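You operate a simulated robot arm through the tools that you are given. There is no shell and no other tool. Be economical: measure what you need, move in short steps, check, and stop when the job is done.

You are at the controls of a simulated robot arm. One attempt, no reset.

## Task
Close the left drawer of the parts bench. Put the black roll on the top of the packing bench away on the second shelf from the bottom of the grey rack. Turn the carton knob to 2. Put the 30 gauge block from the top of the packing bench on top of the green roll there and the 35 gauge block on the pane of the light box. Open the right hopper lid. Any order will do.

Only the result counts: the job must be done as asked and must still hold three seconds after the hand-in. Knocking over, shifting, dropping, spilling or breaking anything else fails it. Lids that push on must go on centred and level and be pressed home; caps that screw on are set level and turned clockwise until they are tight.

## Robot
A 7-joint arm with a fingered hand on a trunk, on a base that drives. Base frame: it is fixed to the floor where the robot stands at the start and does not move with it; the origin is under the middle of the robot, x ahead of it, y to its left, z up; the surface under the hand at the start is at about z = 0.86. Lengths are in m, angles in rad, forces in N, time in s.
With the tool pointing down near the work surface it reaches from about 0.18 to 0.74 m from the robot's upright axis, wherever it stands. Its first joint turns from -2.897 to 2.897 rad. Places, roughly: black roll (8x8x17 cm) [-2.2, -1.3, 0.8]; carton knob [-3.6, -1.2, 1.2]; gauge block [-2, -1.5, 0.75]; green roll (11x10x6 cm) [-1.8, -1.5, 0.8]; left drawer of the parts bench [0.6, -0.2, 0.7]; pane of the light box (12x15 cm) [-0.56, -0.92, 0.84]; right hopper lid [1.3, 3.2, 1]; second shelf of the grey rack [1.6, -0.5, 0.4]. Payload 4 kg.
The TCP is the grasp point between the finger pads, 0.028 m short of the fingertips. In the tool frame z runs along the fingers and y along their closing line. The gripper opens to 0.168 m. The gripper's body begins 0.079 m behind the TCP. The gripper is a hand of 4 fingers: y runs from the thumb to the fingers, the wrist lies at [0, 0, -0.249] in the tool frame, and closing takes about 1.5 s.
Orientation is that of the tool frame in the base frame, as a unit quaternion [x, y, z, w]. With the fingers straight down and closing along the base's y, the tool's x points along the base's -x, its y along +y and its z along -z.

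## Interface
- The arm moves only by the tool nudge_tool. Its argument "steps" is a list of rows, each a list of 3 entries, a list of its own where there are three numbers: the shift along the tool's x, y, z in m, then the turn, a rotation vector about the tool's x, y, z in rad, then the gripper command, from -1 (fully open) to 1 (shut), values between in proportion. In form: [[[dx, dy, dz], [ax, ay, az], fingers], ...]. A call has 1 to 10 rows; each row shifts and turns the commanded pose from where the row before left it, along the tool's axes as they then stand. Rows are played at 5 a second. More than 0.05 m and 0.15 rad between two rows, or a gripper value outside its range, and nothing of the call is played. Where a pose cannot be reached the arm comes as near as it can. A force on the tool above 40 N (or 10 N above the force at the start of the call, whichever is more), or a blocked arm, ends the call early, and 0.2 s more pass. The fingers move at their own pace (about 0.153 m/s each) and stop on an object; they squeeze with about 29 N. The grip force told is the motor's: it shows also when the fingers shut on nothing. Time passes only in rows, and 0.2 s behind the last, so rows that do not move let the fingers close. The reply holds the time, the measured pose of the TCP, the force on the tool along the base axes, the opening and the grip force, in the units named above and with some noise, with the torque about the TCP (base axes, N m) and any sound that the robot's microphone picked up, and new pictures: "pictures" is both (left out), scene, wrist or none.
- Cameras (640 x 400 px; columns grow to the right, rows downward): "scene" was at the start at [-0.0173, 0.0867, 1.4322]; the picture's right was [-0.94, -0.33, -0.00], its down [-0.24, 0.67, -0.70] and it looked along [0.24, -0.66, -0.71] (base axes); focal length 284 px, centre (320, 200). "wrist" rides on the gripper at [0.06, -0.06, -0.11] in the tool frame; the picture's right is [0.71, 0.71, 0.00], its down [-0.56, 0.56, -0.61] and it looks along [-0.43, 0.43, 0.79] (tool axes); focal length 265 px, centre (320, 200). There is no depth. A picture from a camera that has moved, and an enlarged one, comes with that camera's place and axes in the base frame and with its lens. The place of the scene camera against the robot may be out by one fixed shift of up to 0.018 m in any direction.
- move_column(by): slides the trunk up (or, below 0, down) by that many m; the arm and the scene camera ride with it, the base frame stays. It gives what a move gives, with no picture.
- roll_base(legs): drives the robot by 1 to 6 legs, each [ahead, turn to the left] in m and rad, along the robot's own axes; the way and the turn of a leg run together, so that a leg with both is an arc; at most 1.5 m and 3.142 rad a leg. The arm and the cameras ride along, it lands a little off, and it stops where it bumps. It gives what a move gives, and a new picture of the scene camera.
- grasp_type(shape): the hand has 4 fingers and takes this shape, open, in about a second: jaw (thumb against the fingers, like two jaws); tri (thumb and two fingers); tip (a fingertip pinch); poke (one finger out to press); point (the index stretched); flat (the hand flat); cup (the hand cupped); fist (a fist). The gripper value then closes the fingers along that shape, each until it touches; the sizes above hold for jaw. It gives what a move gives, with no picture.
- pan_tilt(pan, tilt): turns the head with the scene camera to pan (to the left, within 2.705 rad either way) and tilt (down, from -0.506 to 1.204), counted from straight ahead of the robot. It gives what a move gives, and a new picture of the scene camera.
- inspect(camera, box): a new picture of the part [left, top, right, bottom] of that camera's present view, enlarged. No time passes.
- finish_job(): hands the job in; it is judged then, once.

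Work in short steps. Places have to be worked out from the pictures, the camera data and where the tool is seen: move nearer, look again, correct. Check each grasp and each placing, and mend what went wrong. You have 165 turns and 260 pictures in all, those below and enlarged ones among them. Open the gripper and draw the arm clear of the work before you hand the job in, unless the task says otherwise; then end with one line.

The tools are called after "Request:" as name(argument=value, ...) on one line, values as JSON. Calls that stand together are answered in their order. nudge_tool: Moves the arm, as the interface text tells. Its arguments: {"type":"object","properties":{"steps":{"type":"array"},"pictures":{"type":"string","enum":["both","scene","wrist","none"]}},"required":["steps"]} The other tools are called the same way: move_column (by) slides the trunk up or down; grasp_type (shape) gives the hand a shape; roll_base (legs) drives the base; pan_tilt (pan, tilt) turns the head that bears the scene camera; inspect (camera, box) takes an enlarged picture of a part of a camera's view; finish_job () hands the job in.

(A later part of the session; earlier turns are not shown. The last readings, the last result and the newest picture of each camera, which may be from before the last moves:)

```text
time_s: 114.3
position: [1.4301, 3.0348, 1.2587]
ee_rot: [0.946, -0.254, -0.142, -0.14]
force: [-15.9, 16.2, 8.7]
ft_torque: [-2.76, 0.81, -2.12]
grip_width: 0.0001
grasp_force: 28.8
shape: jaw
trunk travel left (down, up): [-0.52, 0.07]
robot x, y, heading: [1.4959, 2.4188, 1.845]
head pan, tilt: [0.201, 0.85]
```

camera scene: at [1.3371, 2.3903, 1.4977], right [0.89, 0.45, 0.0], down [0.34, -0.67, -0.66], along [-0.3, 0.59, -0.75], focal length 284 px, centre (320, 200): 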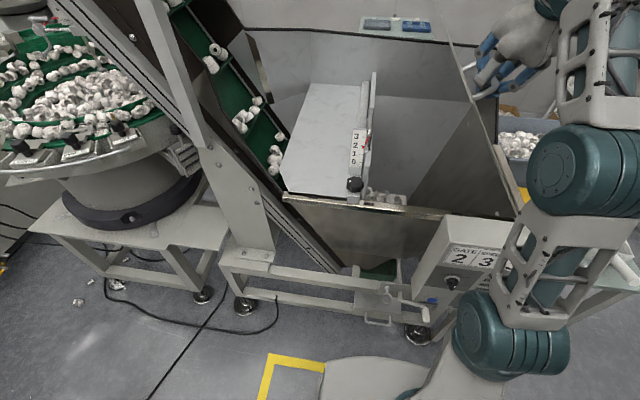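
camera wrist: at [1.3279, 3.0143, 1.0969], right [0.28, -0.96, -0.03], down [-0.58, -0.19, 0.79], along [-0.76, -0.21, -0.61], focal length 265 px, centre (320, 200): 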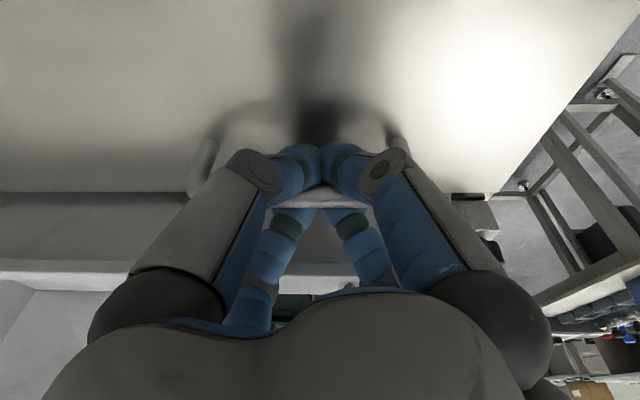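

Request:
inspect(camera="scene", box=[380, 0, 640, 220])

Request:
inspect(camera="wrist", box=[0, 0, 640, 400])

```text
1.82 times, centred on (510, 110) of scene
camera zoom: at [1.3322, 2.3888, 1.4977], right [0.89, 0.46, 0.0], down [0.34, -0.67, -0.66], along [-0.3, 0.59, -0.75], focal length 517 px, centre (-26, 364)
```

zoom: 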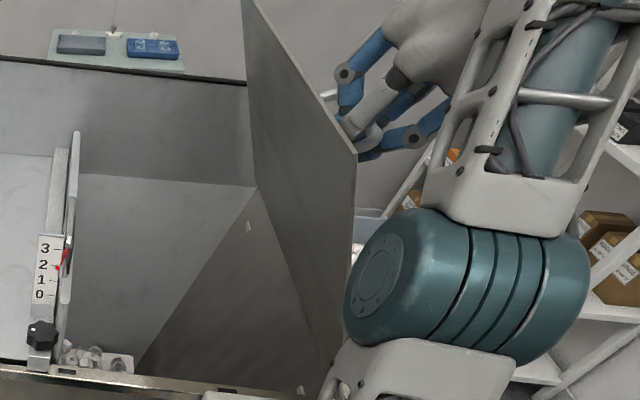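

```text
1.00 times, centred on (320, 200) of wrist (not enlarged: the box is as wide or as high as the picture)
camera zoom: at [1.5329, 3.0213, 1.3515], right [0.22, -0.9, -0.38], down [-0.63, -0.43, 0.65], along [-0.74, 0.1, -0.66], focal length 265 px, centre (320, 200)
```

zoom: 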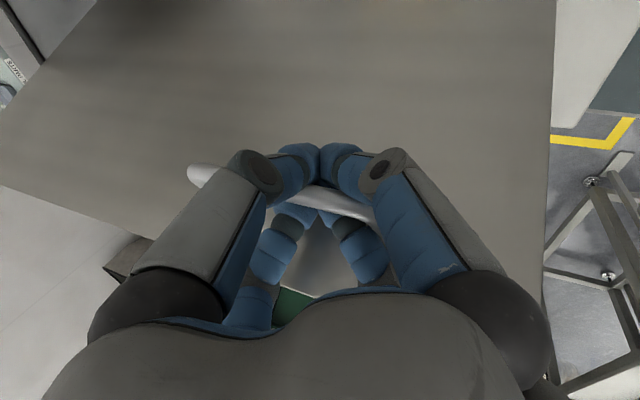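

Lid at ~70°. Continue to the right while leaning the hand right with it.

Request:
nudge_tool(steps=[[[0.0123, -0.0176, -0.0072], [-0.05, -0.05, 0.028], 1], [[0.0134, -0.0175, -0.0063], [-0.05, -0.05, 0.028], 1], [[0.0141, -0.0175, -0.0049], [-0.05, -0.05, 0.028], 1]], pictures="scene")

```text
time_s: 114.6
position: [1.4287, 3.0337, 1.2604]
ee_rot: [0.944, -0.257, -0.152, -0.14]
force: [-13.1, 22.0, 4.2]
ft_torque: [-2.24, 0.57, -1.82]
grip_width: 0.0
grasp_force: 29.5
shape: jaw
out of reach, approached as far as the arm can: row 1
trunk travel left (down, up): [-0.52, 0.07]
robot x, y, heading: [1.4966, 2.4173, 1.851]
head pan, tilt: [0.201, 0.85]
stopped in row 1: the force on the tool passed its limit at 64 N (the readings are from after the stop); the commanded pose is now the measured one
camera scene: at [1.3325, 2.3909, 1.4974], right [0.89, 0.46, 0.0], down [0.35, -0.67, -0.66], along [-0.3, 0.58, -0.75], focal length 284 px, centre (320, 200)
```

scene: 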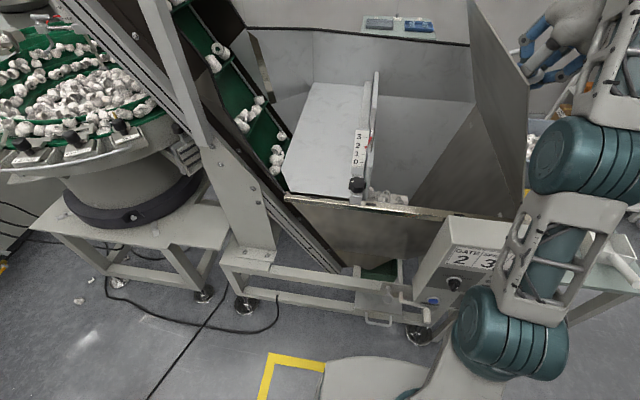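

The fingers have drifted toward the near post of the handle. Shift back +v by 1.5 cm, then push on to the right.

Request:
nudge_tool(steps=[[[-0.005, -0.0048, 0.0028], [0, 0, 0], 1], [[-0.005, -0.0048, 0.0028], [0, 0, 0], 1], [[0.0072, -0.0105, -0.0043], [0, 0, 0], 1], [[0.0072, -0.0105, -0.004], [0, 0, 0], 1]], pictures="wrist")

```text
time_s: 115.7
position: [1.4355, 3.036, 1.2618]
ee_rot: [0.943, -0.259, -0.153, -0.144]
force: [-12.5, 17.6, 6.7]
ft_torque: [-2.75, 0.7, -1.82]
grip_width: 0.0
grasp_force: 29.2
shape: jaw
out of reach, approached as far as the arm can: row 2, 3, 4
trunk travel left (down, up): [-0.52, 0.07]
robot x, y, heading: [1.493, 2.4197, 1.85]
head pan, tilt: [0.201, 0.85]
stopped in row 4: the force on the tool passed its limit at 41 N (the readings are from after the stop); the commanded pose is now the measured one
camera wrist: at [1.5399, 3.021, 1.3512], right [0.2, -0.9, -0.39], down [-0.62, -0.43, 0.66], along [-0.76, 0.11, -0.64], focal length 265 px, centre (320, 200)
```

wrist: 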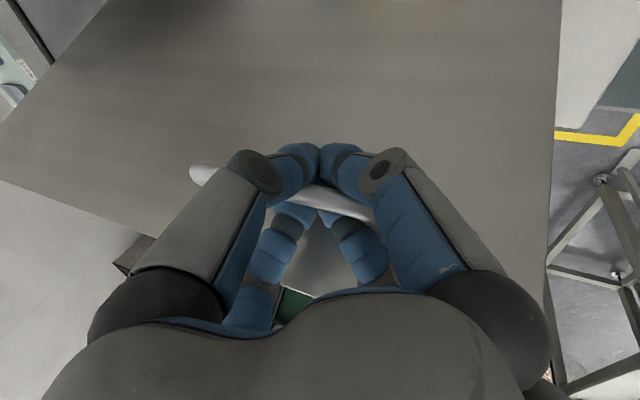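

Request:
nudge_tool(steps=[[[0, 0, 0], [0.066, -0.075, -0.009], 1], [[0, 0, 0], [0.066, -0.075, -0.009], 1]], pictures="none")

Request:
move_column(by=0.012)

```text
time_s: 116.2
position: [1.4282, 3.0335, 1.2607]
ee_rot: [0.928, -0.256, -0.192, -0.192]
force: [-20.4, 15.4, 11.8]
ft_torque: [-5.99, 1.16, -2.74]
grip_width: 0.0
grasp_force: 28.8
shape: jaw
trunk travel left (down, up): [-0.52, 0.07]
robot x, y, heading: [1.4922, 2.4178, 1.849]
head pan, tilt: [0.201, 0.85]
stopped in row 2: the force on the tool passed its limit at 45 N (the readings are from after the stop); the commanded pose is now the measured one
```

```text
time_s: 116.8
position: [1.4338, 3.0355, 1.2613]
ee_rot: [0.929, -0.263, -0.185, -0.181]
force: [-9.2, 11.6, -11.3]
ft_torque: [-3.61, 0.69, -1.57]
grip_width: 0.0
grasp_force: 29.0
shape: jaw
trunk travel left (down, up): [-0.53, 0.06]
robot x, y, heading: [1.496, 2.4197, 1.85]
head pan, tilt: [0.201, 0.85]
stopped: the force on the tool passed its limit at 46 N (the readings are from after the stop); the commanded pose is now the measured one
```

The clamped grip resists the tilt. At ~72° the lid needs only a sideways push, so I'll loosen the grip to a cage of ~5 cm and push the bar right with the left fingers.

Request:
nudge_tool(steps=[[[0, 0, 0], [0, 0, 0], 0.45], [[0, 0, 0], [0, 0, 0], 0.45], [[0, 0, 0], [0, 0, 0], 0.45]], pictures="both")

```text
time_s: 117.7
position: [1.4346, 3.0336, 1.2712]
ee_rot: [0.927, -0.258, -0.19, -0.193]
force: [-10.0, 9.9, 18.0]
ft_torque: [-0.38, 0.42, -0.45]
grip_width: 0.045
grasp_force: 0.1
shape: jaw
trunk travel left (down, up): [-0.53, 0.06]
robot x, y, heading: [1.4986, 2.4195, 1.849]
head pan, tilt: [0.201, 0.85]
stopped in row 3: the force on the tool passed its limit at 42 N (the readings are from after the stop); the commanded pose is now the measured one
camera scene: at [1.3334, 2.3862, 1.5079], right [0.89, 0.46, 0.0], down [0.35, -0.67, -0.66], along [-0.3, 0.59, -0.75], focal length 284 px, centre (320, 200)
camera wrist: at [1.5436, 3.006, 1.3534], right [0.17, -0.85, -0.5], down [-0.59, -0.5, 0.63], along [-0.79, 0.19, -0.59], focal length 265 px, centre (320, 200)
```

scene: 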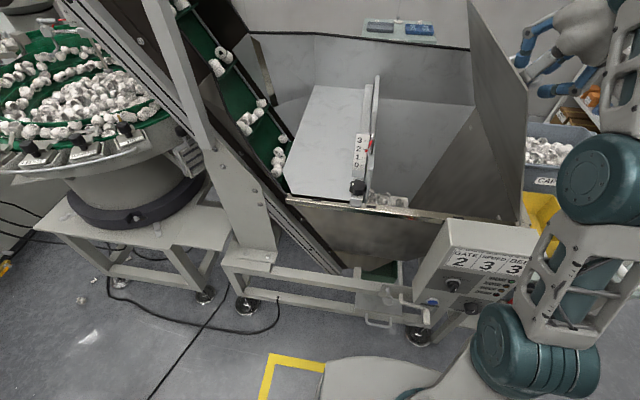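
wrist: 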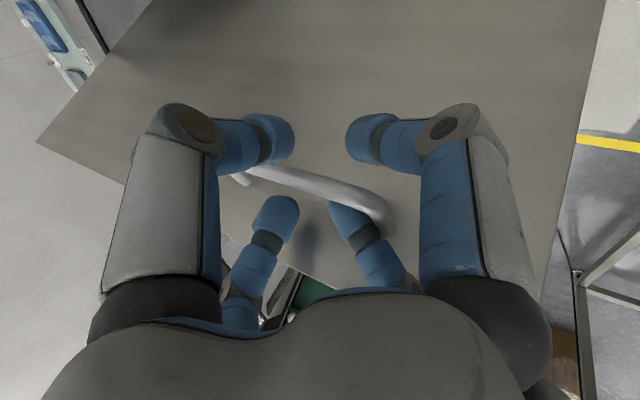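

Lid stands steady. Centre along the bar (+v), then push right.

Request:
nudge_tool(steps=[[[-0.0093, -0.009, 0.0077], [0, 0, 0], 0.45], [[0.0129, -0.0152, -0.0022], [0, 0, 0], 0.45], [[0.0129, -0.0152, -0.0022], [0, 0, 0], 0.45], [[0.0129, -0.0152, -0.0022], [0, 0, 0], 0.45]], pictures="both")

```text
time_s: 118.6
position: [1.4671, 3.0575, 1.2739]
ee_rot: [0.926, -0.258, -0.193, -0.197]
force: [-6.3, 9.5, 18.9]
ft_torque: [-0.77, 0.38, -0.47]
grip_width: 0.0454
grasp_force: 0.0
shape: jaw
trunk travel left (down, up): [-0.53, 0.06]
robot x, y, heading: [1.4946, 2.4187, 1.849]
head pan, tilt: [0.201, 0.85]
stopped in row 4: the force on the tool passed its limit at 45 N (the readings are from after the stop); the commanded pose is now the measured one
camera scene: at [1.334, 2.3856, 1.508], right [0.89, 0.46, 0.0], down [0.35, -0.67, -0.66], along [-0.3, 0.59, -0.75], focal length 284 px, centre (320, 200)
camera wrist: at [1.5761, 3.0312, 1.3557], right [0.17, -0.84, -0.51], down [-0.59, -0.5, 0.63], along [-0.79, 0.2, -0.58], focal length 265 px, centre (320, 200)
```

scene: 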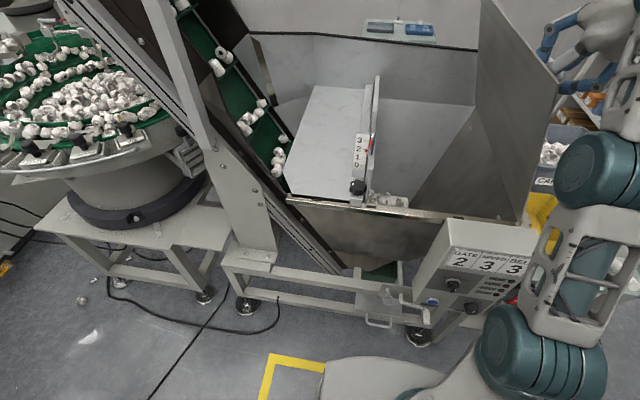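
wrist: 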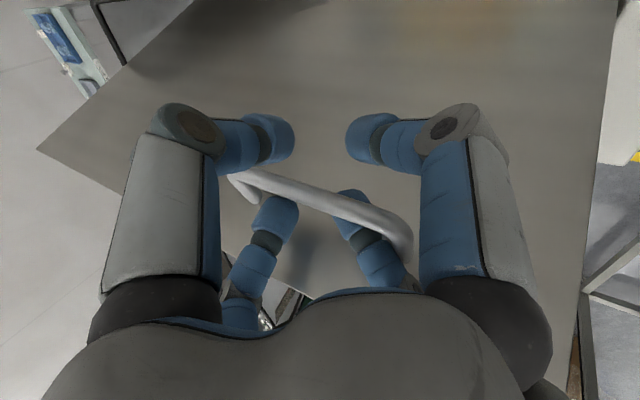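

Lid about 80° now. Rise a little (the hand presses down on the bar), and go on right.

Request:
nudge_tool(steps=[[[-0.0054, -0.0031, -0.0102], [0, 0, 0], 0.45], [[0.0097, -0.0114, -0.0017], [0, 0, 0], 0.45], [[0.0097, -0.0114, -0.0017], [0, 0, 0], 0.45], [[0.0097, -0.0114, -0.0017], [0, 0, 0], 0.45], [[0.0097, -0.0114, -0.0017], [0, 0, 0], 0.45]], pictures="both")

```text
time_s: 119.3
position: [1.486, 3.0579, 1.2853]
ee_rot: [0.924, -0.259, -0.195, -0.202]
force: [-2.0, 7.6, 12.1]
ft_torque: [-0.44, 0.35, -0.19]
grip_width: 0.0449
grasp_force: 0.0
shape: jaw
out of reach, approached as far as the arm can: row 2, 3
trunk travel left (down, up): [-0.53, 0.06]
robot x, y, heading: [1.4942, 2.4165, 1.854]
head pan, tilt: [0.201, 0.85]
stopped in row 3: the force on the tool passed its limit at 46 N (the readings are from after the stop); the commanded pose is now the measured one
camera scene: at [1.3344, 2.3859, 1.5081], right [0.89, 0.46, 0.0], down [0.35, -0.67, -0.66], along [-0.31, 0.58, -0.75], focal length 284 px, centre (320, 200)
camera wrist: at [1.5946, 3.0294, 1.3656], right [0.16, -0.84, -0.52], down [-0.59, -0.51, 0.63], along [-0.79, 0.21, -0.58], focal length 265 px, centre (320, 200)
```

scene: 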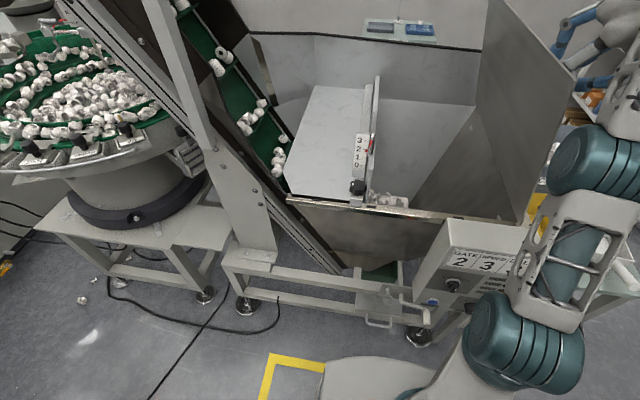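
wrist: 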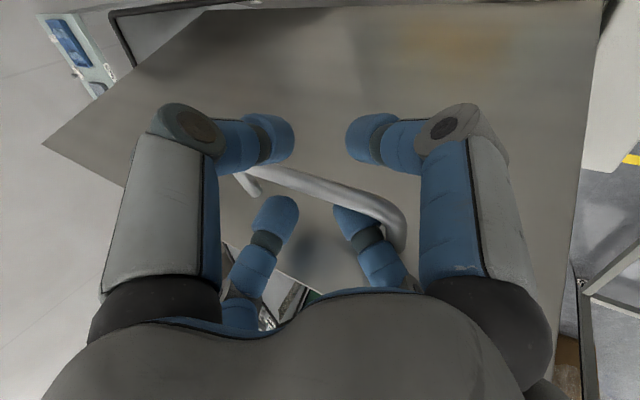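

Measured from the picture, the lid is at ~71°, so it still needs ~30° more. To gain reach I'll creep the base forward 3 cm while the fingers stay behind the bar.

Request:
roll_base(legs=[[0.03, 0]])

Request:
inspect(camera="wrist", box=[0, 0, 640, 400])

```text
time_s: 120.2
position: [1.4783, 3.0873, 1.2826]
ee_rot: [0.925, -0.258, -0.195, -0.199]
force: [1.3, 0.9, 0.1]
ft_torque: [-0.03, 0.02, 0.05]
grip_width: 0.0462
grasp_force: 0.0
shape: jaw
trunk travel left (down, up): [-0.53, 0.06]
robot x, y, heading: [1.4899, 2.4474, 1.85]
head pan, tilt: [0.201, 0.85]
camera scene: at [1.3268, 2.4153, 1.5081], right [0.89, 0.46, 0.0], down [0.35, -0.67, -0.66], along [-0.31, 0.58, -0.75], focal length 284 px, centre (320, 200)
```

scene: 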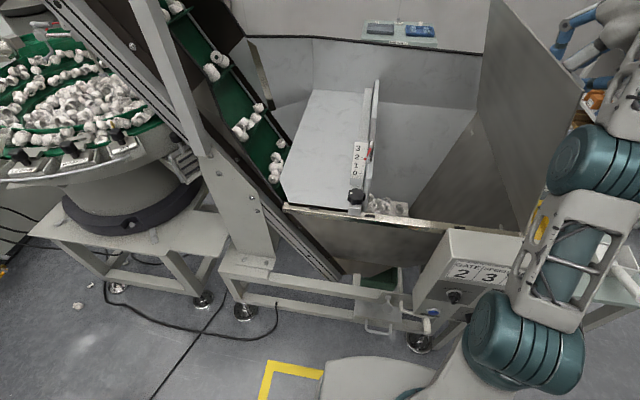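

```text
1.00 times, centred on (320, 200) of wrist (not enlarged: the box is as wide or as high as the picture)
camera zoom: at [1.5868, 3.0594, 1.364], right [0.17, -0.84, -0.52], down [-0.59, -0.5, 0.63], along [-0.79, 0.2, -0.58], focal length 265 px, centre (320, 200)
```

zoom: 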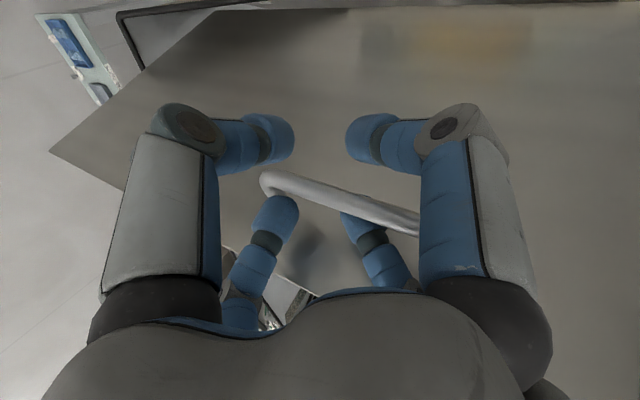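

Forces are now zero, yet the lid stays: the hinge holds by itself. Continue pushing right.

Request:
nudge_tool(steps=[[[0.0129, -0.0152, -0.0022], [0, 0, 0], 0.45], [[0.0129, -0.0152, -0.0022], [0, 0, 0], 0.45], [[0.0129, -0.0152, -0.0022], [0, 0, 0], 0.45], [[0.0129, -0.0152, -0.0022], [0, 0, 0], 0.45], [[0.0129, -0.0152, -0.0022], [0, 0, 0], 0.45]], pictures="scene")

```text
time_s: 120.8
position: [1.512, 3.0885, 1.2749]
ee_rot: [0.921, -0.262, -0.198, -0.209]
force: [-0.7, 6.3, 16.7]
ft_torque: [-1.06, 0.45, 0.1]
grip_width: 0.0453
grasp_force: 0.0
shape: jaw
out of reach, approached as far as the arm can: row 1, 2, 3
trunk travel left (down, up): [-0.53, 0.06]
robot x, y, heading: [1.486, 2.4474, 1.853]
head pan, tilt: [0.201, 0.85]
stopped in row 3: the force on the tool passed its limit at 53 N (the readings are from after the stop); the commanded pose is now the measured one
camera scene: at [1.3267, 2.4144, 1.5083], right [0.89, 0.46, 0.0], down [0.35, -0.67, -0.66], along [-0.31, 0.58, -0.75], focal length 284 px, centre (320, 200)
```

scene: 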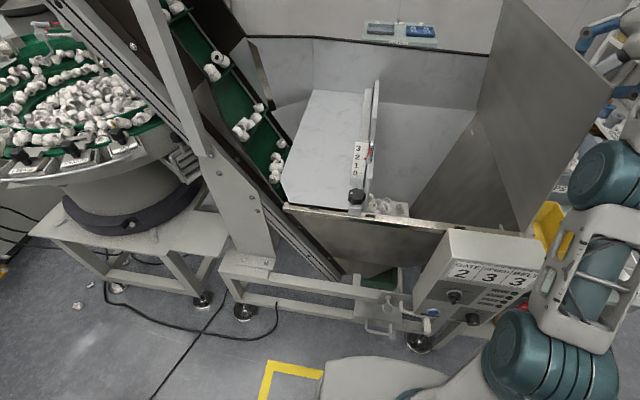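

Lid at ~80°. Turn the base slightly right to carry the hand further.

Request:
roll_base(legs=[[0, -0.08]])

```text
time_s: 121.6
position: [1.5256, 3.0895, 1.2775]
ee_rot: [0.916, -0.273, -0.199, -0.217]
force: [0.1, 8.5, 9.5]
ft_torque: [-0.5, 0.28, 0.21]
grip_width: 0.0451
grasp_force: 0.0
shape: jaw
trunk travel left (down, up): [-0.53, 0.06]
robot x, y, heading: [1.4884, 2.4482, 1.83]
head pan, tilt: [0.201, 0.85]
stopped in leg 1: the force on the tool passed its limit at 49 N (the readings are from after the stop); the commanded pose is now the measured one
camera scene: at [1.326, 2.4192, 1.5079], right [0.9, 0.45, 0.0], down [0.33, -0.67, -0.66], along [-0.29, 0.59, -0.75], focal length 284 px, centre (320, 200)
```

scene: 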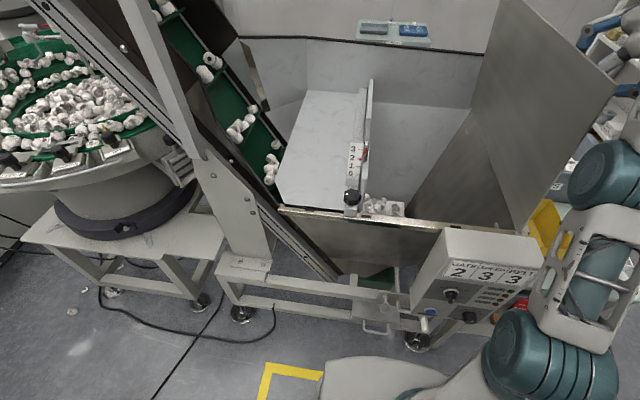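

Request:
nudge_tool(steps=[[[0.0065, -0.0076, -0.0011], [0, 0, 0], 0.45], [[0.0065, -0.0076, -0.0011], [0, 0, 0], 0.45], [[0.0065, -0.0076, -0.0011], [0, 0, 0], 0.45], [[0.0065, -0.0076, -0.0011], [0, 0, 0], 0.45], [[0.0065, -0.0076, -0.0011], [0, 0, 0], 0.45], [[0.0065, -0.0076, -0.0011], [0, 0, 0], 0.45]], pictures="wrist")

```text
time_s: 122.0
position: [1.5284, 3.0895, 1.2777]
ee_rot: [0.914, -0.274, -0.201, -0.222]
force: [-0.8, 10.1, 17.4]
ft_torque: [-1.05, 0.49, 0.01]
grip_width: 0.0451
grasp_force: 0.0
shape: jaw
out of reach, approached as far as the arm can: row 1
trunk travel left (down, up): [-0.53, 0.06]
robot x, y, heading: [1.4855, 2.4498, 1.831]
head pan, tilt: [0.201, 0.85]
stopped in row 1: the force on the tool passed its limit at 49 N (the readings are from after the stop); the commanded pose is now the measured one
camera wrist: at [1.6372, 3.0542, 1.357], right [0.13, -0.82, -0.56], down [-0.61, -0.51, 0.61], along [-0.78, 0.26, -0.56], focal length 265 px, centre (320, 200)
```

wrist: 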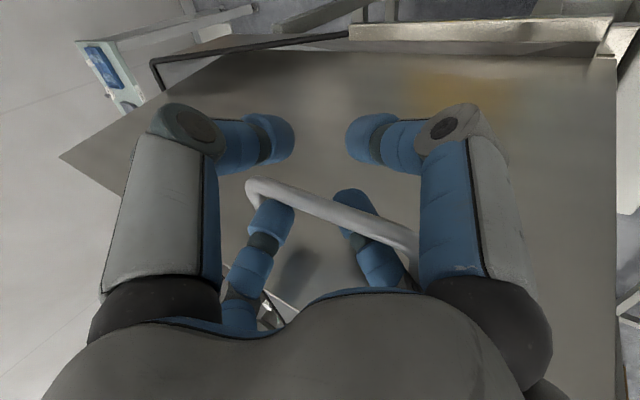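

I'll withdraw the fingers along the tool axis and look at whether the lid stays and how far it is open.

Request:
nudge_tool(steps=[[[0, 0, -0.02], [0, 0, 0], 0.3], [[0, 0, -0.025], [0, 0, 0], 0.3], [[0, 0, -0.025], [0, 0, 0], 0.3], [[0, 0, -0.025], [0, 0, 0], 0.3]], pictures="both")

```text
time_s: 123.0
position: [1.5294, 3.0131, 1.3285]
ee_rot: [0.915, -0.274, -0.201, -0.22]
force: [3.8, -0.5, 2.4]
ft_torque: [-0.13, 0.01, 0.15]
grip_width: 0.0579
grasp_force: 0.1
shape: jaw
out of reach, approached as far as the arm can: row 1, 2, 3, 4
trunk travel left (down, up): [-0.53, 0.06]
robot x, y, heading: [1.4837, 2.4486, 1.83]
head pan, tilt: [0.201, 0.85]
camera scene: at [1.3257, 2.4164, 1.5079], right [0.89, 0.45, 0.0], down [0.34, -0.67, -0.66], along [-0.29, 0.59, -0.75], focal length 284 px, centre (320, 200)
camera wrist: at [1.6378, 2.9774, 1.4066], right [0.13, -0.82, -0.55], down [-0.61, -0.51, 0.61], along [-0.78, 0.26, -0.56], focal length 265 px, centre (320, 200)
```

scene: 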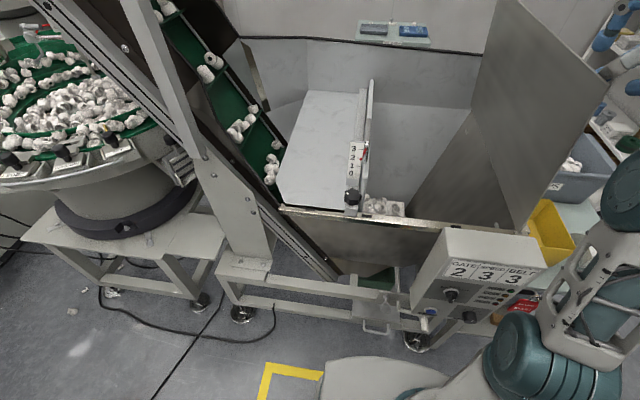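
wrist: 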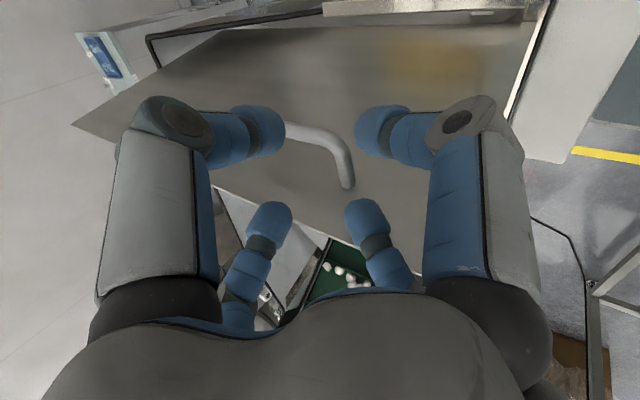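

The lid stays at ~80° on its own. I'll bring the hand back toward me around the lid's near edge, so I can push its left face from inside.

Request:
nudge_tool(steps=[[[0.029, 0.0259, -0.0265], [0, 0, 0], 1], [[0.029, 0.0259, -0.0265], [0, 0, 0], 1], [[0.029, 0.0259, -0.0265], [0, 0, 0], 1], [[0.029, 0.0259, -0.0265], [0, 0, 0], 1], [[0, 0, 0], [-0.077, 0.098, 0.011], 1], [[0, 0, 0], [-0.077, 0.098, 0.011], 1], [[0, 0, 0], [-0.077, 0.098, 0.011], 1]], pictures="scene")

```text
time_s: 124.6
position: [1.5284, 2.8136, 1.2784]
ee_rot: [0.945, -0.291, -0.116, -0.094]
force: [-0.7, 0.4, -1.0]
ft_torque: [0.0, 0.01, 0.03]
grip_width: 0.0
grasp_force: 28.9
shape: jaw
out of reach, approached as far as the arm can: row 6, 7
trunk travel left (down, up): [-0.53, 0.06]
robot x, y, heading: [1.4862, 2.4491, 1.834]
head pan, tilt: [0.201, 0.85]
camera scene: at [1.325, 2.4184, 1.508], right [0.89, 0.45, 0.0], down [0.34, -0.67, -0.66], along [-0.29, 0.59, -0.75], focal length 284 px, centre (320, 200)
```

scene: 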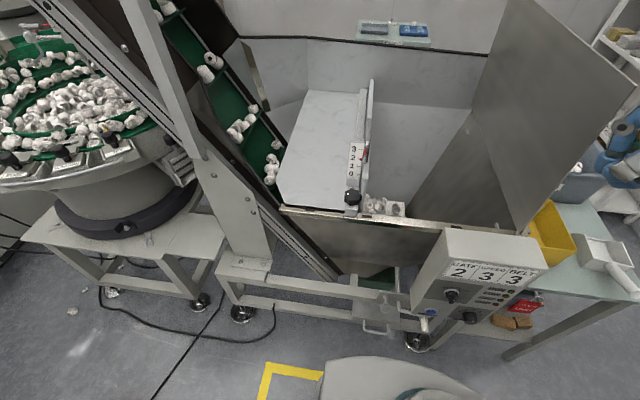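

Hand is clear. Now swing left by 17 cm, lower, and then forward into the hopper mouth left of the lid.

Request:
nudge_tool(steps=[[[-0.0262, 0.0333, 0.0037], [0, 0, 0], 1], [[-0.0262, 0.0333, 0.0037], [0, 0, 0], 1], [[-0.0262, 0.0333, 0.0037], [0, 0, 0], 1], [[-0.0262, 0.0333, 0.0037], [0, 0, 0], 1], [[0.011, 0.0044, 0.0382], [0, 0, 0], 1], [[0.011, 0.0044, 0.0382], [0, 0, 0], 1], [[0.011, 0.0044, 0.0382], [0, 0, 0], 1]], pictures="scene")

```text
time_s: 126.2
position: [1.3663, 2.7656, 1.1581]
ee_rot: [0.945, -0.29, -0.116, -0.092]
force: [0.4, 0.0, -0.3]
ft_torque: [0.01, 0.0, -0.01]
grip_width: 0.0
grasp_force: 29.3
shape: jaw
trunk travel left (down, up): [-0.53, 0.06]
robot x, y, heading: [1.486, 2.4508, 1.835]
head pan, tilt: [0.201, 0.85]
camera scene: at [1.3248, 2.4183, 1.508], right [0.89, 0.45, 0.0], down [0.34, -0.67, -0.66], along [-0.29, 0.59, -0.75], focal length 284 px, centre (320, 200)
```

scene: 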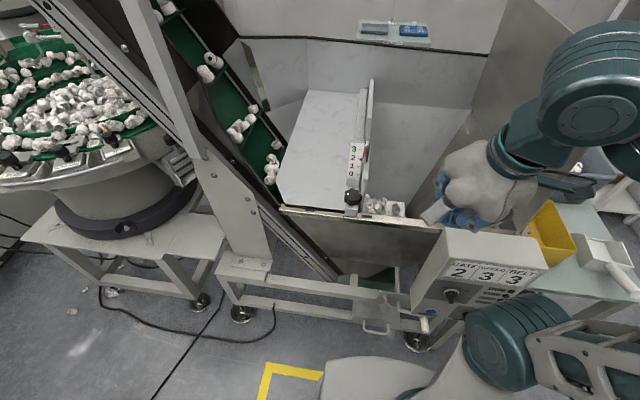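

The wrist could meet the lid's near edge, so I'll tilt the fingers forward to keep the wrist back, then reach in +v.

Request:
nudge_tool(steps=[[[0, 0, 0], [0.082, -0.104, -0.011], 1], [[0, 0, 0], [0.082, -0.104, -0.011], 1], [[0, 0, 0], [0.082, -0.104, -0.011], 1], [[0, 0, 0], [0, 0, 0], 1]], pictures="none")

```text
time_s: 127.2
position: [1.3652, 2.7653, 1.1577]
ee_rot: [0.902, -0.268, -0.223, -0.254]
force: [-0.6, -0.1, 0.5]
ft_torque: [0.01, -0.01, -0.01]
grip_width: 0.0
grasp_force: 28.8
shape: jaw
trunk travel left (down, up): [-0.53, 0.06]
robot x, y, heading: [1.4827, 2.4445, 1.834]
head pan, tilt: [0.201, 0.85]
```

Request:
nudge_tool(steps=[[[-0.0258, -0.0235, 0.0284], [0, 0, 0], 1], [[-0.0258, -0.0235, 0.0284], [0, 0, 0], 1], [[-0.0258, -0.0235, 0.0284], [0, 0, 0], 1], [[-0.0258, -0.0235, 0.0284], [0, 0, 0], 1]], pictures="both")

```text
time_s: 128.2
position: [1.3114, 2.9393, 1.1578]
ee_rot: [0.902, -0.268, -0.223, -0.254]
force: [0.5, 0.8, -0.2]
ft_torque: [0.0, -0.02, -0.01]
grip_width: 0.0001
grasp_force: 30.0
shape: jaw
trunk travel left (down, up): [-0.53, 0.06]
robot x, y, heading: [1.4834, 2.4465, 1.836]
head pan, tilt: [0.201, 0.85]
camera scene: at [1.3256, 2.4189, 1.508], right [0.89, 0.45, 0.0], down [0.34, -0.67, -0.66], along [-0.29, 0.59, -0.75], focal length 284 px, centre (320, 200)
camera wrist: at [1.4223, 2.8977, 1.23], right [0.11, -0.78, -0.62], down [-0.59, -0.55, 0.59], along [-0.8, 0.3, -0.52], focal length 265 px, centre (320, 200)
```

scene: 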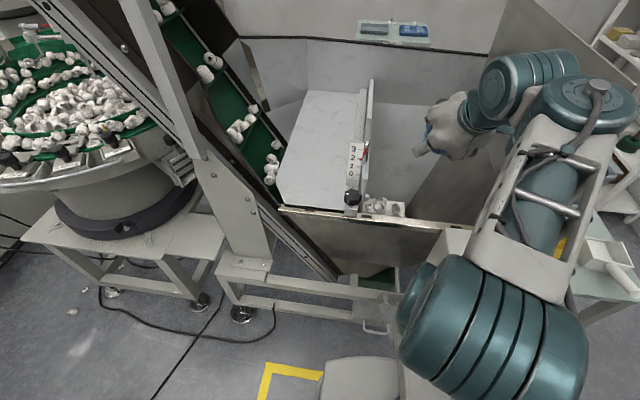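
wrist: 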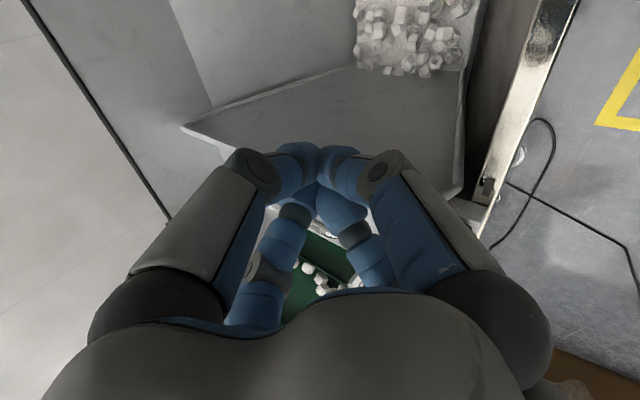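

Hand is left of the lid. Push right in steps.

Request:
nudge_tool(steps=[[[0.0185, -0.0235, -0.0026], [0, 0, 0], 1], [[0.0185, -0.0235, -0.0026], [0, 0, 0], 1], [[0.0185, -0.0235, -0.0026], [0, 0, 0], 1], [[0.0185, -0.0235, -0.0026], [0, 0, 0], 1], [[0.0124, -0.0156, -0.0017], [0, 0, 0], 1], [[0.0124, -0.0156, -0.0017], [0, 0, 0], 1], [[0.0124, -0.0156, -0.0017], [0, 0, 0], 1]], pictures="scene")

```text
time_s: 129.8
position: [1.4652, 2.9831, 1.1573]
ee_rot: [0.908, -0.248, -0.227, -0.25]
force: [-20.8, -14.1, -1.6]
ft_torque: [1.33, -1.81, -1.32]
grip_width: 0.0
grasp_force: 28.6
shape: jaw
trunk travel left (down, up): [-0.53, 0.06]
robot x, y, heading: [1.4869, 2.4472, 1.843]
head pan, tilt: [0.201, 0.85]
stopped in row 7: the force on the tool passed its limit at 54 N (the readings are from after the stop); the commanded pose is now the measured one
camera scene: at [1.3225, 2.4131, 1.5076], right [0.89, 0.46, 0.0], down [0.34, -0.67, -0.66], along [-0.3, 0.59, -0.75], focal length 284 px, centre (320, 200)
```

scene: 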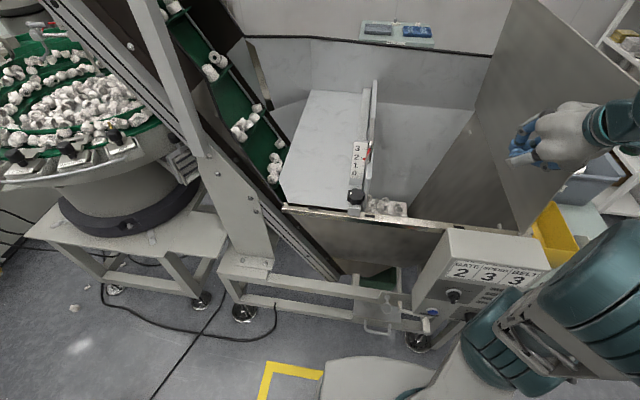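

The lid is now about vertical. Push a bit further.

Request:
nudge_tool(steps=[[[0.0062, -0.0078, -0.0009], [0, 0, 0], 1], [[0.0062, -0.0078, -0.0009], [0, 0, 0], 1], [[0.0062, -0.0078, -0.0009], [0, 0, 0], 1], [[0.0062, -0.0078, -0.0009], [0, 0, 0], 1], [[0.0062, -0.0078, -0.0009], [0, 0, 0], 1]], pictures="scene")

```text
time_s: 130.2
position: [1.4638, 2.9824, 1.156]
ee_rot: [0.91, -0.241, -0.227, -0.248]
force: [-18.0, -14.5, 0.4]
ft_torque: [1.3, -1.59, -1.25]
grip_width: 0.0001
grasp_force: 29.2
shape: jaw
trunk travel left (down, up): [-0.53, 0.06]
robot x, y, heading: [1.487, 2.4495, 1.842]
head pan, tilt: [0.201, 0.85]
stopped in row 1: the force on the tool passed its limit at 46 N (the readings are from after the stop); the commanded pose is now the measured one
camera scene: at [1.323, 2.4123, 1.5076], right [0.89, 0.46, 0.0], down [0.35, -0.67, -0.66], along [-0.3, 0.59, -0.75], focal length 284 px, centre (320, 200)
```

scene: 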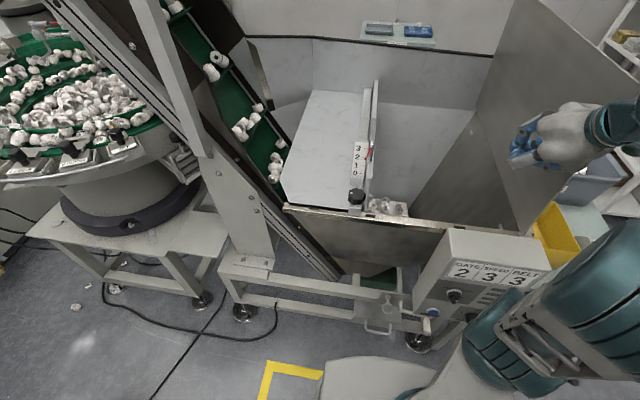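

It may be the stop, or too little leverage. Back off, rise 6 cm for a longer lever, and push once more.

Request:
nudge_tool(steps=[[[-0.0124, 0.0156, 0.0017], [0, 0, 0], 1]], pictures="none")

Request:
move_column(by=0.06)

Request:
nudge_tool(steps=[[[0.0124, -0.0156, -0.0017], [0, 0, 0], 1], [[0.0062, -0.0078, -0.0009], [0, 0, 0], 1], [[0.0062, -0.0078, -0.0009], [0, 0, 0], 1], [[0.0062, -0.0078, -0.0009], [0, 0, 0], 1], [[0.0062, -0.0078, -0.0009], [0, 0, 0], 1], [[0.0062, -0.0078, -0.0009], [0, 0, 0], 1]], pictures="scene")

```text
time_s: 130.6
position: [1.4528, 2.9794, 1.1554]
ee_rot: [0.909, -0.247, -0.227, -0.248]
force: [-0.7, -0.8, 0.0]
ft_torque: [0.02, -0.02, -0.03]
grip_width: 0.0
grasp_force: 29.0
shape: jaw
trunk travel left (down, up): [-0.53, 0.06]
robot x, y, heading: [1.4892, 2.4485, 1.841]
head pan, tilt: [0.201, 0.85]
```

```text
time_s: 131.6
position: [1.453, 2.9791, 1.2149]
ee_rot: [0.909, -0.246, -0.228, -0.247]
force: [0.2, -0.5, -0.5]
ft_torque: [0.0, 0.0, -0.01]
grip_width: 0.0
grasp_force: 29.1
shape: jaw
trunk travel left (down, up): [-0.59, 0.0]
robot x, y, heading: [1.4879, 2.4482, 1.84]
head pan, tilt: [0.201, 0.85]
```

```text
time_s: 132.1
position: [1.4594, 2.9806, 1.2148]
ee_rot: [0.914, -0.227, -0.232, -0.244]
force: [-22.1, -17.4, -2.4]
ft_torque: [1.5, -1.76, -1.51]
grip_width: 0.0002
grasp_force: 28.8
shape: jaw
trunk travel left (down, up): [-0.59, 0.0]
robot x, y, heading: [1.4854, 2.4444, 1.854]
head pan, tilt: [0.201, 0.85]
stopped in row 2: the force on the tool passed its limit at 50 N (the readings are from after the stop); the commanded pose is now the measured one
camera scene: at [1.3228, 2.4102, 1.5672], right [0.89, 0.46, 0.0], down [0.35, -0.66, -0.66], along [-0.3, 0.59, -0.75], focal length 284 px, centre (320, 200)
```

scene: 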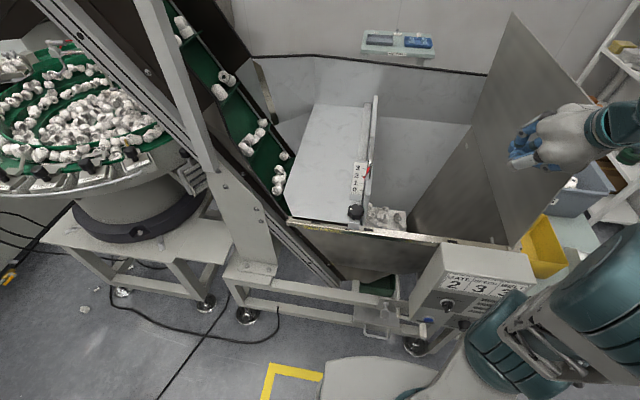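

The lid is at its end stop and stands open. Withdraw left a bit, then back toward me.

Request:
nudge_tool(steps=[[[-0.0278, 0.0352, 0.0039], [0, 0, 0], 1], [[-0.0278, 0.0352, 0.0039], [0, 0, 0], 1], [[-0.0278, 0.0352, 0.0039], [0, 0, 0], 1], [[0.0258, 0.0235, -0.0284], [0, 0, 0], 1], [[0.0258, 0.0235, -0.0284], [0, 0, 0], 1], [[0.0258, 0.0235, -0.0284], [0, 0, 0], 1], [[0.0258, 0.0235, -0.0284], [0, 0, 0], 1], [[0.0258, 0.0235, -0.0284], [0, 0, 0], 1]], pictures="scene")

```text
time_s: 133.9
position: [1.4239, 2.7277, 1.2135]
ee_rot: [0.912, -0.236, -0.23, -0.243]
force: [-1.5, 0.3, 0.1]
ft_torque: [0.01, 0.03, -0.03]
grip_width: 0.0005
grasp_force: 29.2
shape: jaw
trunk travel left (down, up): [-0.59, 0.0]
robot x, y, heading: [1.488, 2.446, 1.846]
head pan, tilt: [0.201, 0.85]
camera scene: at [1.3267, 2.415, 1.5678], right [0.89, 0.46, 0.0], down [0.35, -0.67, -0.66], along [-0.3, 0.59, -0.75], focal length 284 px, centre (320, 200)
```

scene: 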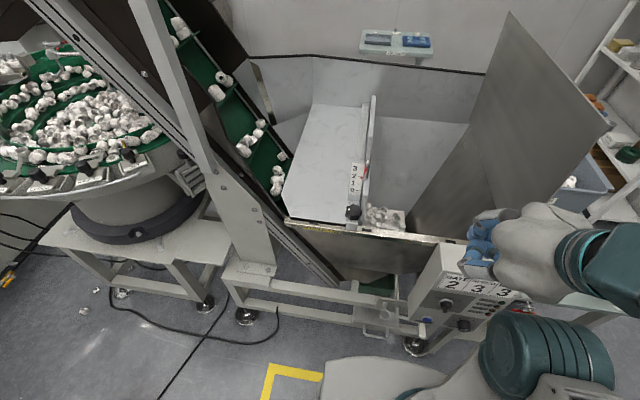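

Lid open and steady. Straighten the tool, then back out the way I came, between the bin and the sorter table.

Request:
nudge_tool(steps=[[[0, 0, 0], [-0.082, 0.104, 0.011], 1], [[0, 0, 0], [-0.082, 0.104, 0.011], 1], [[0, 0, 0], [-0.082, 0.104, 0.011], 1], [[0, 0, 0], [-0.04, 0.05, 0.005], 1]], pictures="none")

Request:
roll_base(legs=[[-0.15, 0], [0, -0.19], [-0.4, 0], [0, -0.22], [-0.5, 0], [0, -0.29]])

```text
time_s: 134.9
position: [1.4219, 2.7265, 1.213]
ee_rot: [0.959, -0.258, -0.097, -0.061]
force: [-1.5, -0.1, 0.0]
ft_torque: [-0.03, -0.05, 0.0]
grip_width: 0.0
grasp_force: 28.2
shape: jaw
trunk travel left (down, up): [-0.59, 0.0]
robot x, y, heading: [1.4877, 2.4466, 1.849]
head pan, tilt: [0.201, 0.85]
```

```text
time_s: 143.4
position: [1.6267, 1.6643, 1.2138]
ee_rot: [0.808, -0.578, -0.069, -0.093]
force: [0.1, -0.6, -0.4]
ft_torque: [0.02, 0.05, 0.01]
grip_width: 0.0
grasp_force: 28.6
shape: jaw
trunk travel left (down, up): [-0.59, 0.0]
robot x, y, heading: [1.4893, 1.4075, 1.131]
head pan, tilt: [0.201, 0.85]
camera scene: at [1.3523, 1.5019, 1.5677], right [0.97, -0.24, 0.0], down [-0.18, -0.73, -0.66], along [0.16, 0.64, -0.75], focal length 284 px, centre (320, 200)
```

scene: 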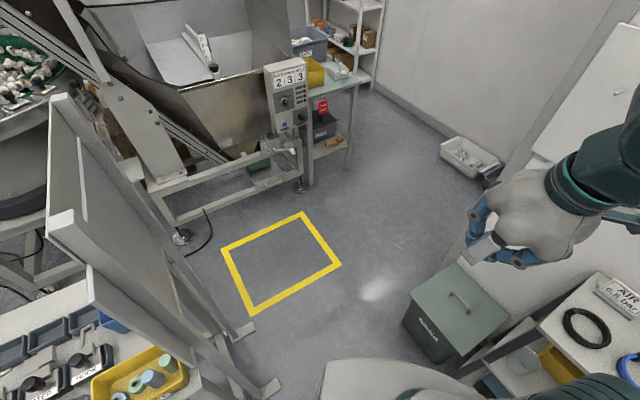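

Now back up into the open area, turn round, and drive west along the aisle (about v≈0) toward the packing bench.

Request:
roll_base(legs=[[-0.75, 0], [0, 2.46], [1.33, 0], [1.33, 0]])

Request:
pan_tilt(pan=0.5, tilt=0.6)

```text
time_s: 165.6
position: [-1.3869, -0.6127, 1.214]
ee_rot: [0.803, 0.585, -0.11, 0.038]
force: [0.5, 0.5, 0.5]
ft_torque: [0.02, 0.0, -0.02]
grip_width: 0.0001
grasp_force: 29.1
shape: jaw
trunk travel left (down, up): [-0.59, 0.0]
robot x, y, heading: [-1.1256, -0.4922, -2.65]
head pan, tilt: [0.201, 0.85]
camera scene: at [-1.0421, -0.6557, 1.5677], right [-0.64, 0.77, 0.0], down [0.58, 0.48, -0.66], along [-0.51, -0.42, -0.75], focal length 284 px, centre (320, 200)
```

scene: 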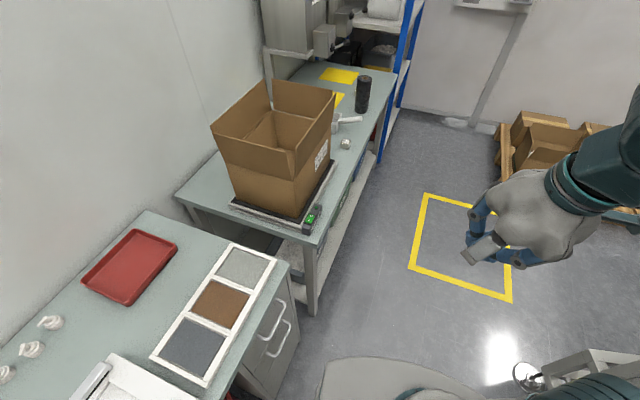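

```text
time_s: 166.4
position: [-1.3868, -0.6129, 1.214]
ee_rot: [0.803, 0.585, -0.11, 0.037]
force: [0.3, 0.0, -0.5]
ft_torque: [0.01, 0.03, 0.0]
grip_width: 0.0
grasp_force: 29.5
shape: jaw
trunk travel left (down, up): [-0.59, 0.0]
robot x, y, heading: [-1.1287, -0.4909, -2.656]
head pan, tilt: [0.499, 0.6]
camera scene: at [-1.0303, -0.6796, 1.5886], right [-0.84, 0.55, 0.0], down [0.31, 0.47, -0.82], along [-0.45, -0.69, -0.57], focal length 284 px, centre (320, 200)
```

scene: 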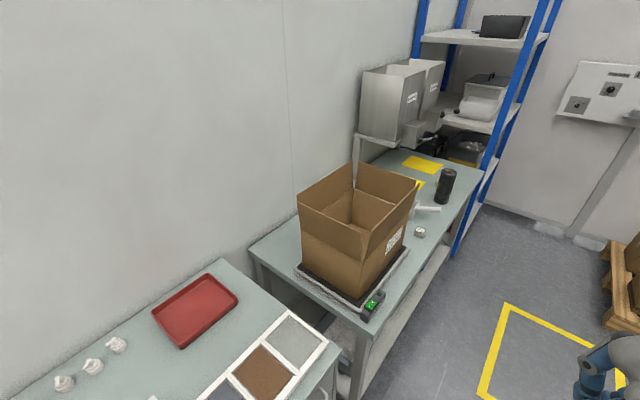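

The packing bench has the black roll near its front, the carton, the tape dispenser and a small block; the knob panel is on the far wall. Drive to in front of the bench at about u=-2.3, facing it.

Request:
roll_base(legs=[[0, -0.19], [1.08, 0], [0, 1.571]])

Request:
pan_tilt(pan=0.0, tilt=0.75)

```text
time_s: 176.5
position: [-2.0889, -1.0931, 1.2141]
ee_rot: [0.241, 0.964, -0.059, 0.099]
force: [0.1, -0.4, -0.5]
ft_torque: [0.01, 0.04, -0.03]
grip_width: 0.0
grasp_force: 28.6
shape: jaw
trunk travel left (down, up): [-0.59, 0.0]
robot x, y, heading: [-2.1615, -0.8161, -1.264]
head pan, tilt: [0.499, 0.6]
camera scene: at [-1.9457, -0.7681, 1.5886], right [-0.69, -0.72, 0.0], down [-0.41, 0.39, -0.83], along [0.6, -0.57, -0.56], focal length 284 px, centre (320, 200)
```

scene: 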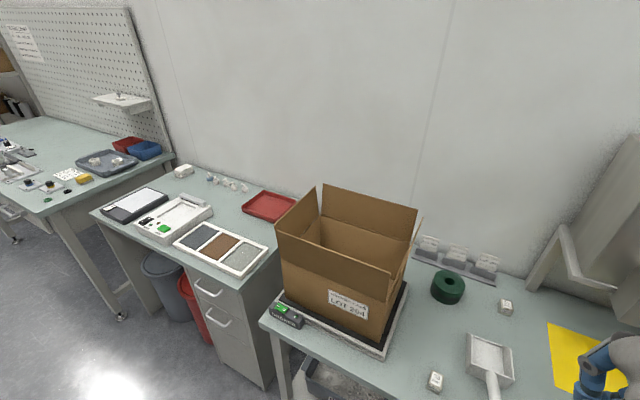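

```text
time_s: 177.4
position: [-2.0882, -1.0922, 1.2144]
ee_rot: [0.242, 0.963, -0.059, 0.1]
force: [0.3, 0.2, 0.4]
ft_torque: [-0.02, 0.03, -0.01]
grip_width: 0.0001
grasp_force: 29.2
shape: jaw
trunk travel left (down, up): [-0.59, 0.0]
robot x, y, heading: [-2.1624, -0.8156, -1.257]
head pan, tilt: [0.0, 0.75]
camera scene: at [-1.9844, -0.786, 1.5758], right [-0.95, -0.31, 0.0], down [-0.21, 0.65, -0.73], along [0.22, -0.7, -0.68], focal length 284 px, centre (320, 200)
```

scene: 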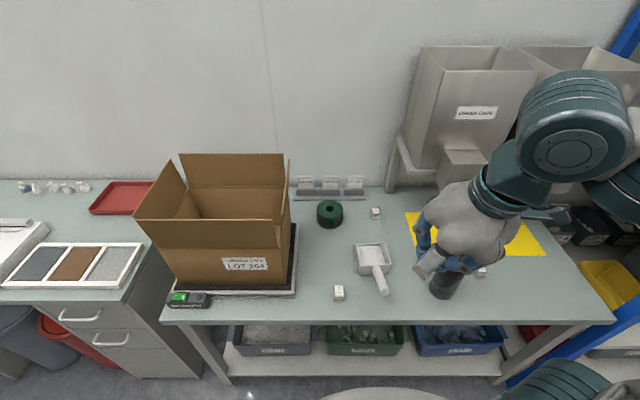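

Zoom to read the gauge blocks.

Request:
inspect(camera="scene", box=[280, 170, 520, 320])

```text
2.67 times, centred on (400, 245) of scene
camera zoom: at [-1.9844, -0.786, 1.5758], right [-0.95, -0.31, 0.0], down [-0.21, 0.65, -0.73], along [0.22, -0.7, -0.68], focal length 758 px, centre (107, 80)
```

zoom: 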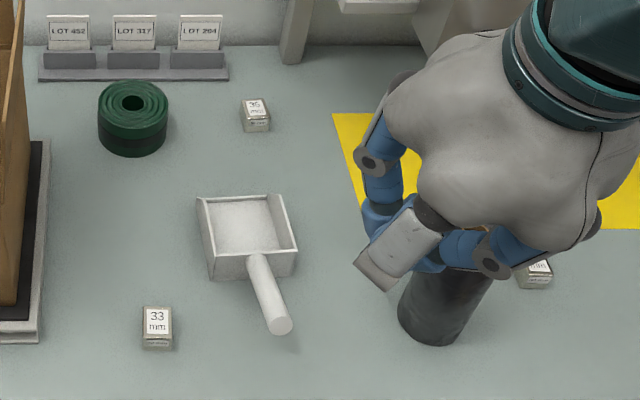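

Request:
inspect(camera="scene", box=[362, 198, 392, 226])

Request:
nudge_tool(steps=[[[0, 0, -0.0], [0, 0, 0.0], 0.0], [[0, -0.045, 0.0], [0, 0, 0], 0.0], [[0, -0.045, 0], [0, 0, 0], 0.0]], pictures="scene")

Request:
inspect(camera="scene", box=[460, 240, 520, 290])

```text
14.29 times, centred on (377, 212) of scene
camera zoom: at [-1.9844, -0.786, 1.5758], right [-0.95, -0.31, 0.0], down [-0.21, 0.65, -0.73], along [0.22, -0.7, -0.68], focal length 4059 px, centre (-494, 29)
```

zoom: 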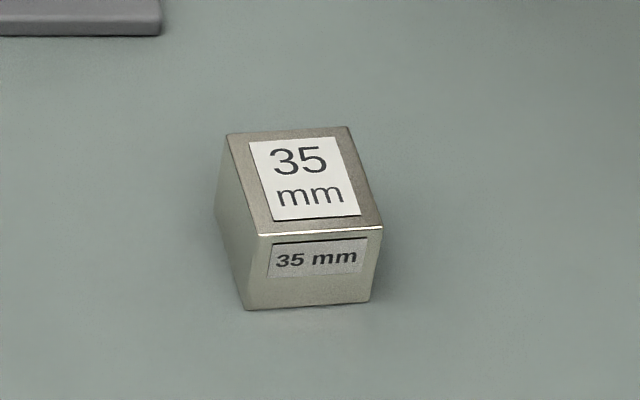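

```text
time_s: 178.2
position: [-2.1308, -1.1707, 1.2195]
ee_rot: [0.243, 0.963, -0.061, 0.099]
force: [-0.6, 1.1, 0.6]
ft_torque: [-0.01, -0.02, 0.0]
grip_width: 0.0836
grasp_force: 0.0
shape: jaw
trunk travel left (down, up): [-0.59, 0.0]
robot x, y, heading: [-2.1616, -0.8119, -1.26]
head pan, tilt: [0.0, 0.75]
camera scene: at [-1.9841, -0.7859, 1.5757], right [-0.95, -0.31, 0.0], down [-0.21, 0.65, -0.73], along [0.22, -0.7, -0.68], focal length 284 px, centre (320, 200)
```

scene: 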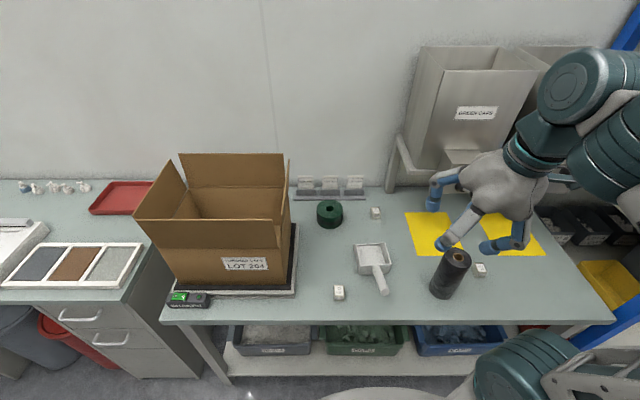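

```text
8.00 times, centred on (490, 265) of scene
camera zoom: at [-1.9841, -0.7859, 1.5757], right [-0.95, -0.31, 0.0], down [-0.21, 0.65, -0.73], along [0.22, -0.7, -0.68], focal length 2273 px, centre (-1040, -320)
```

zoom: 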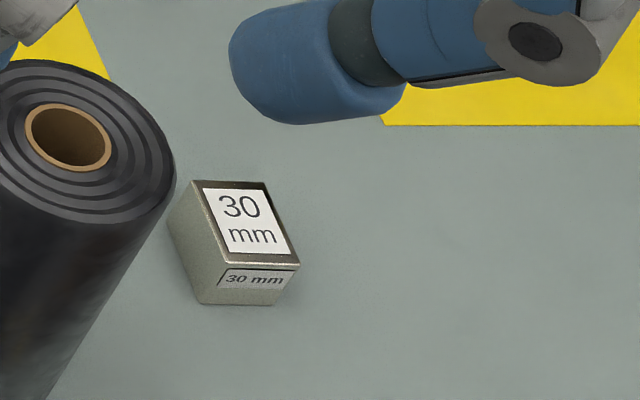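

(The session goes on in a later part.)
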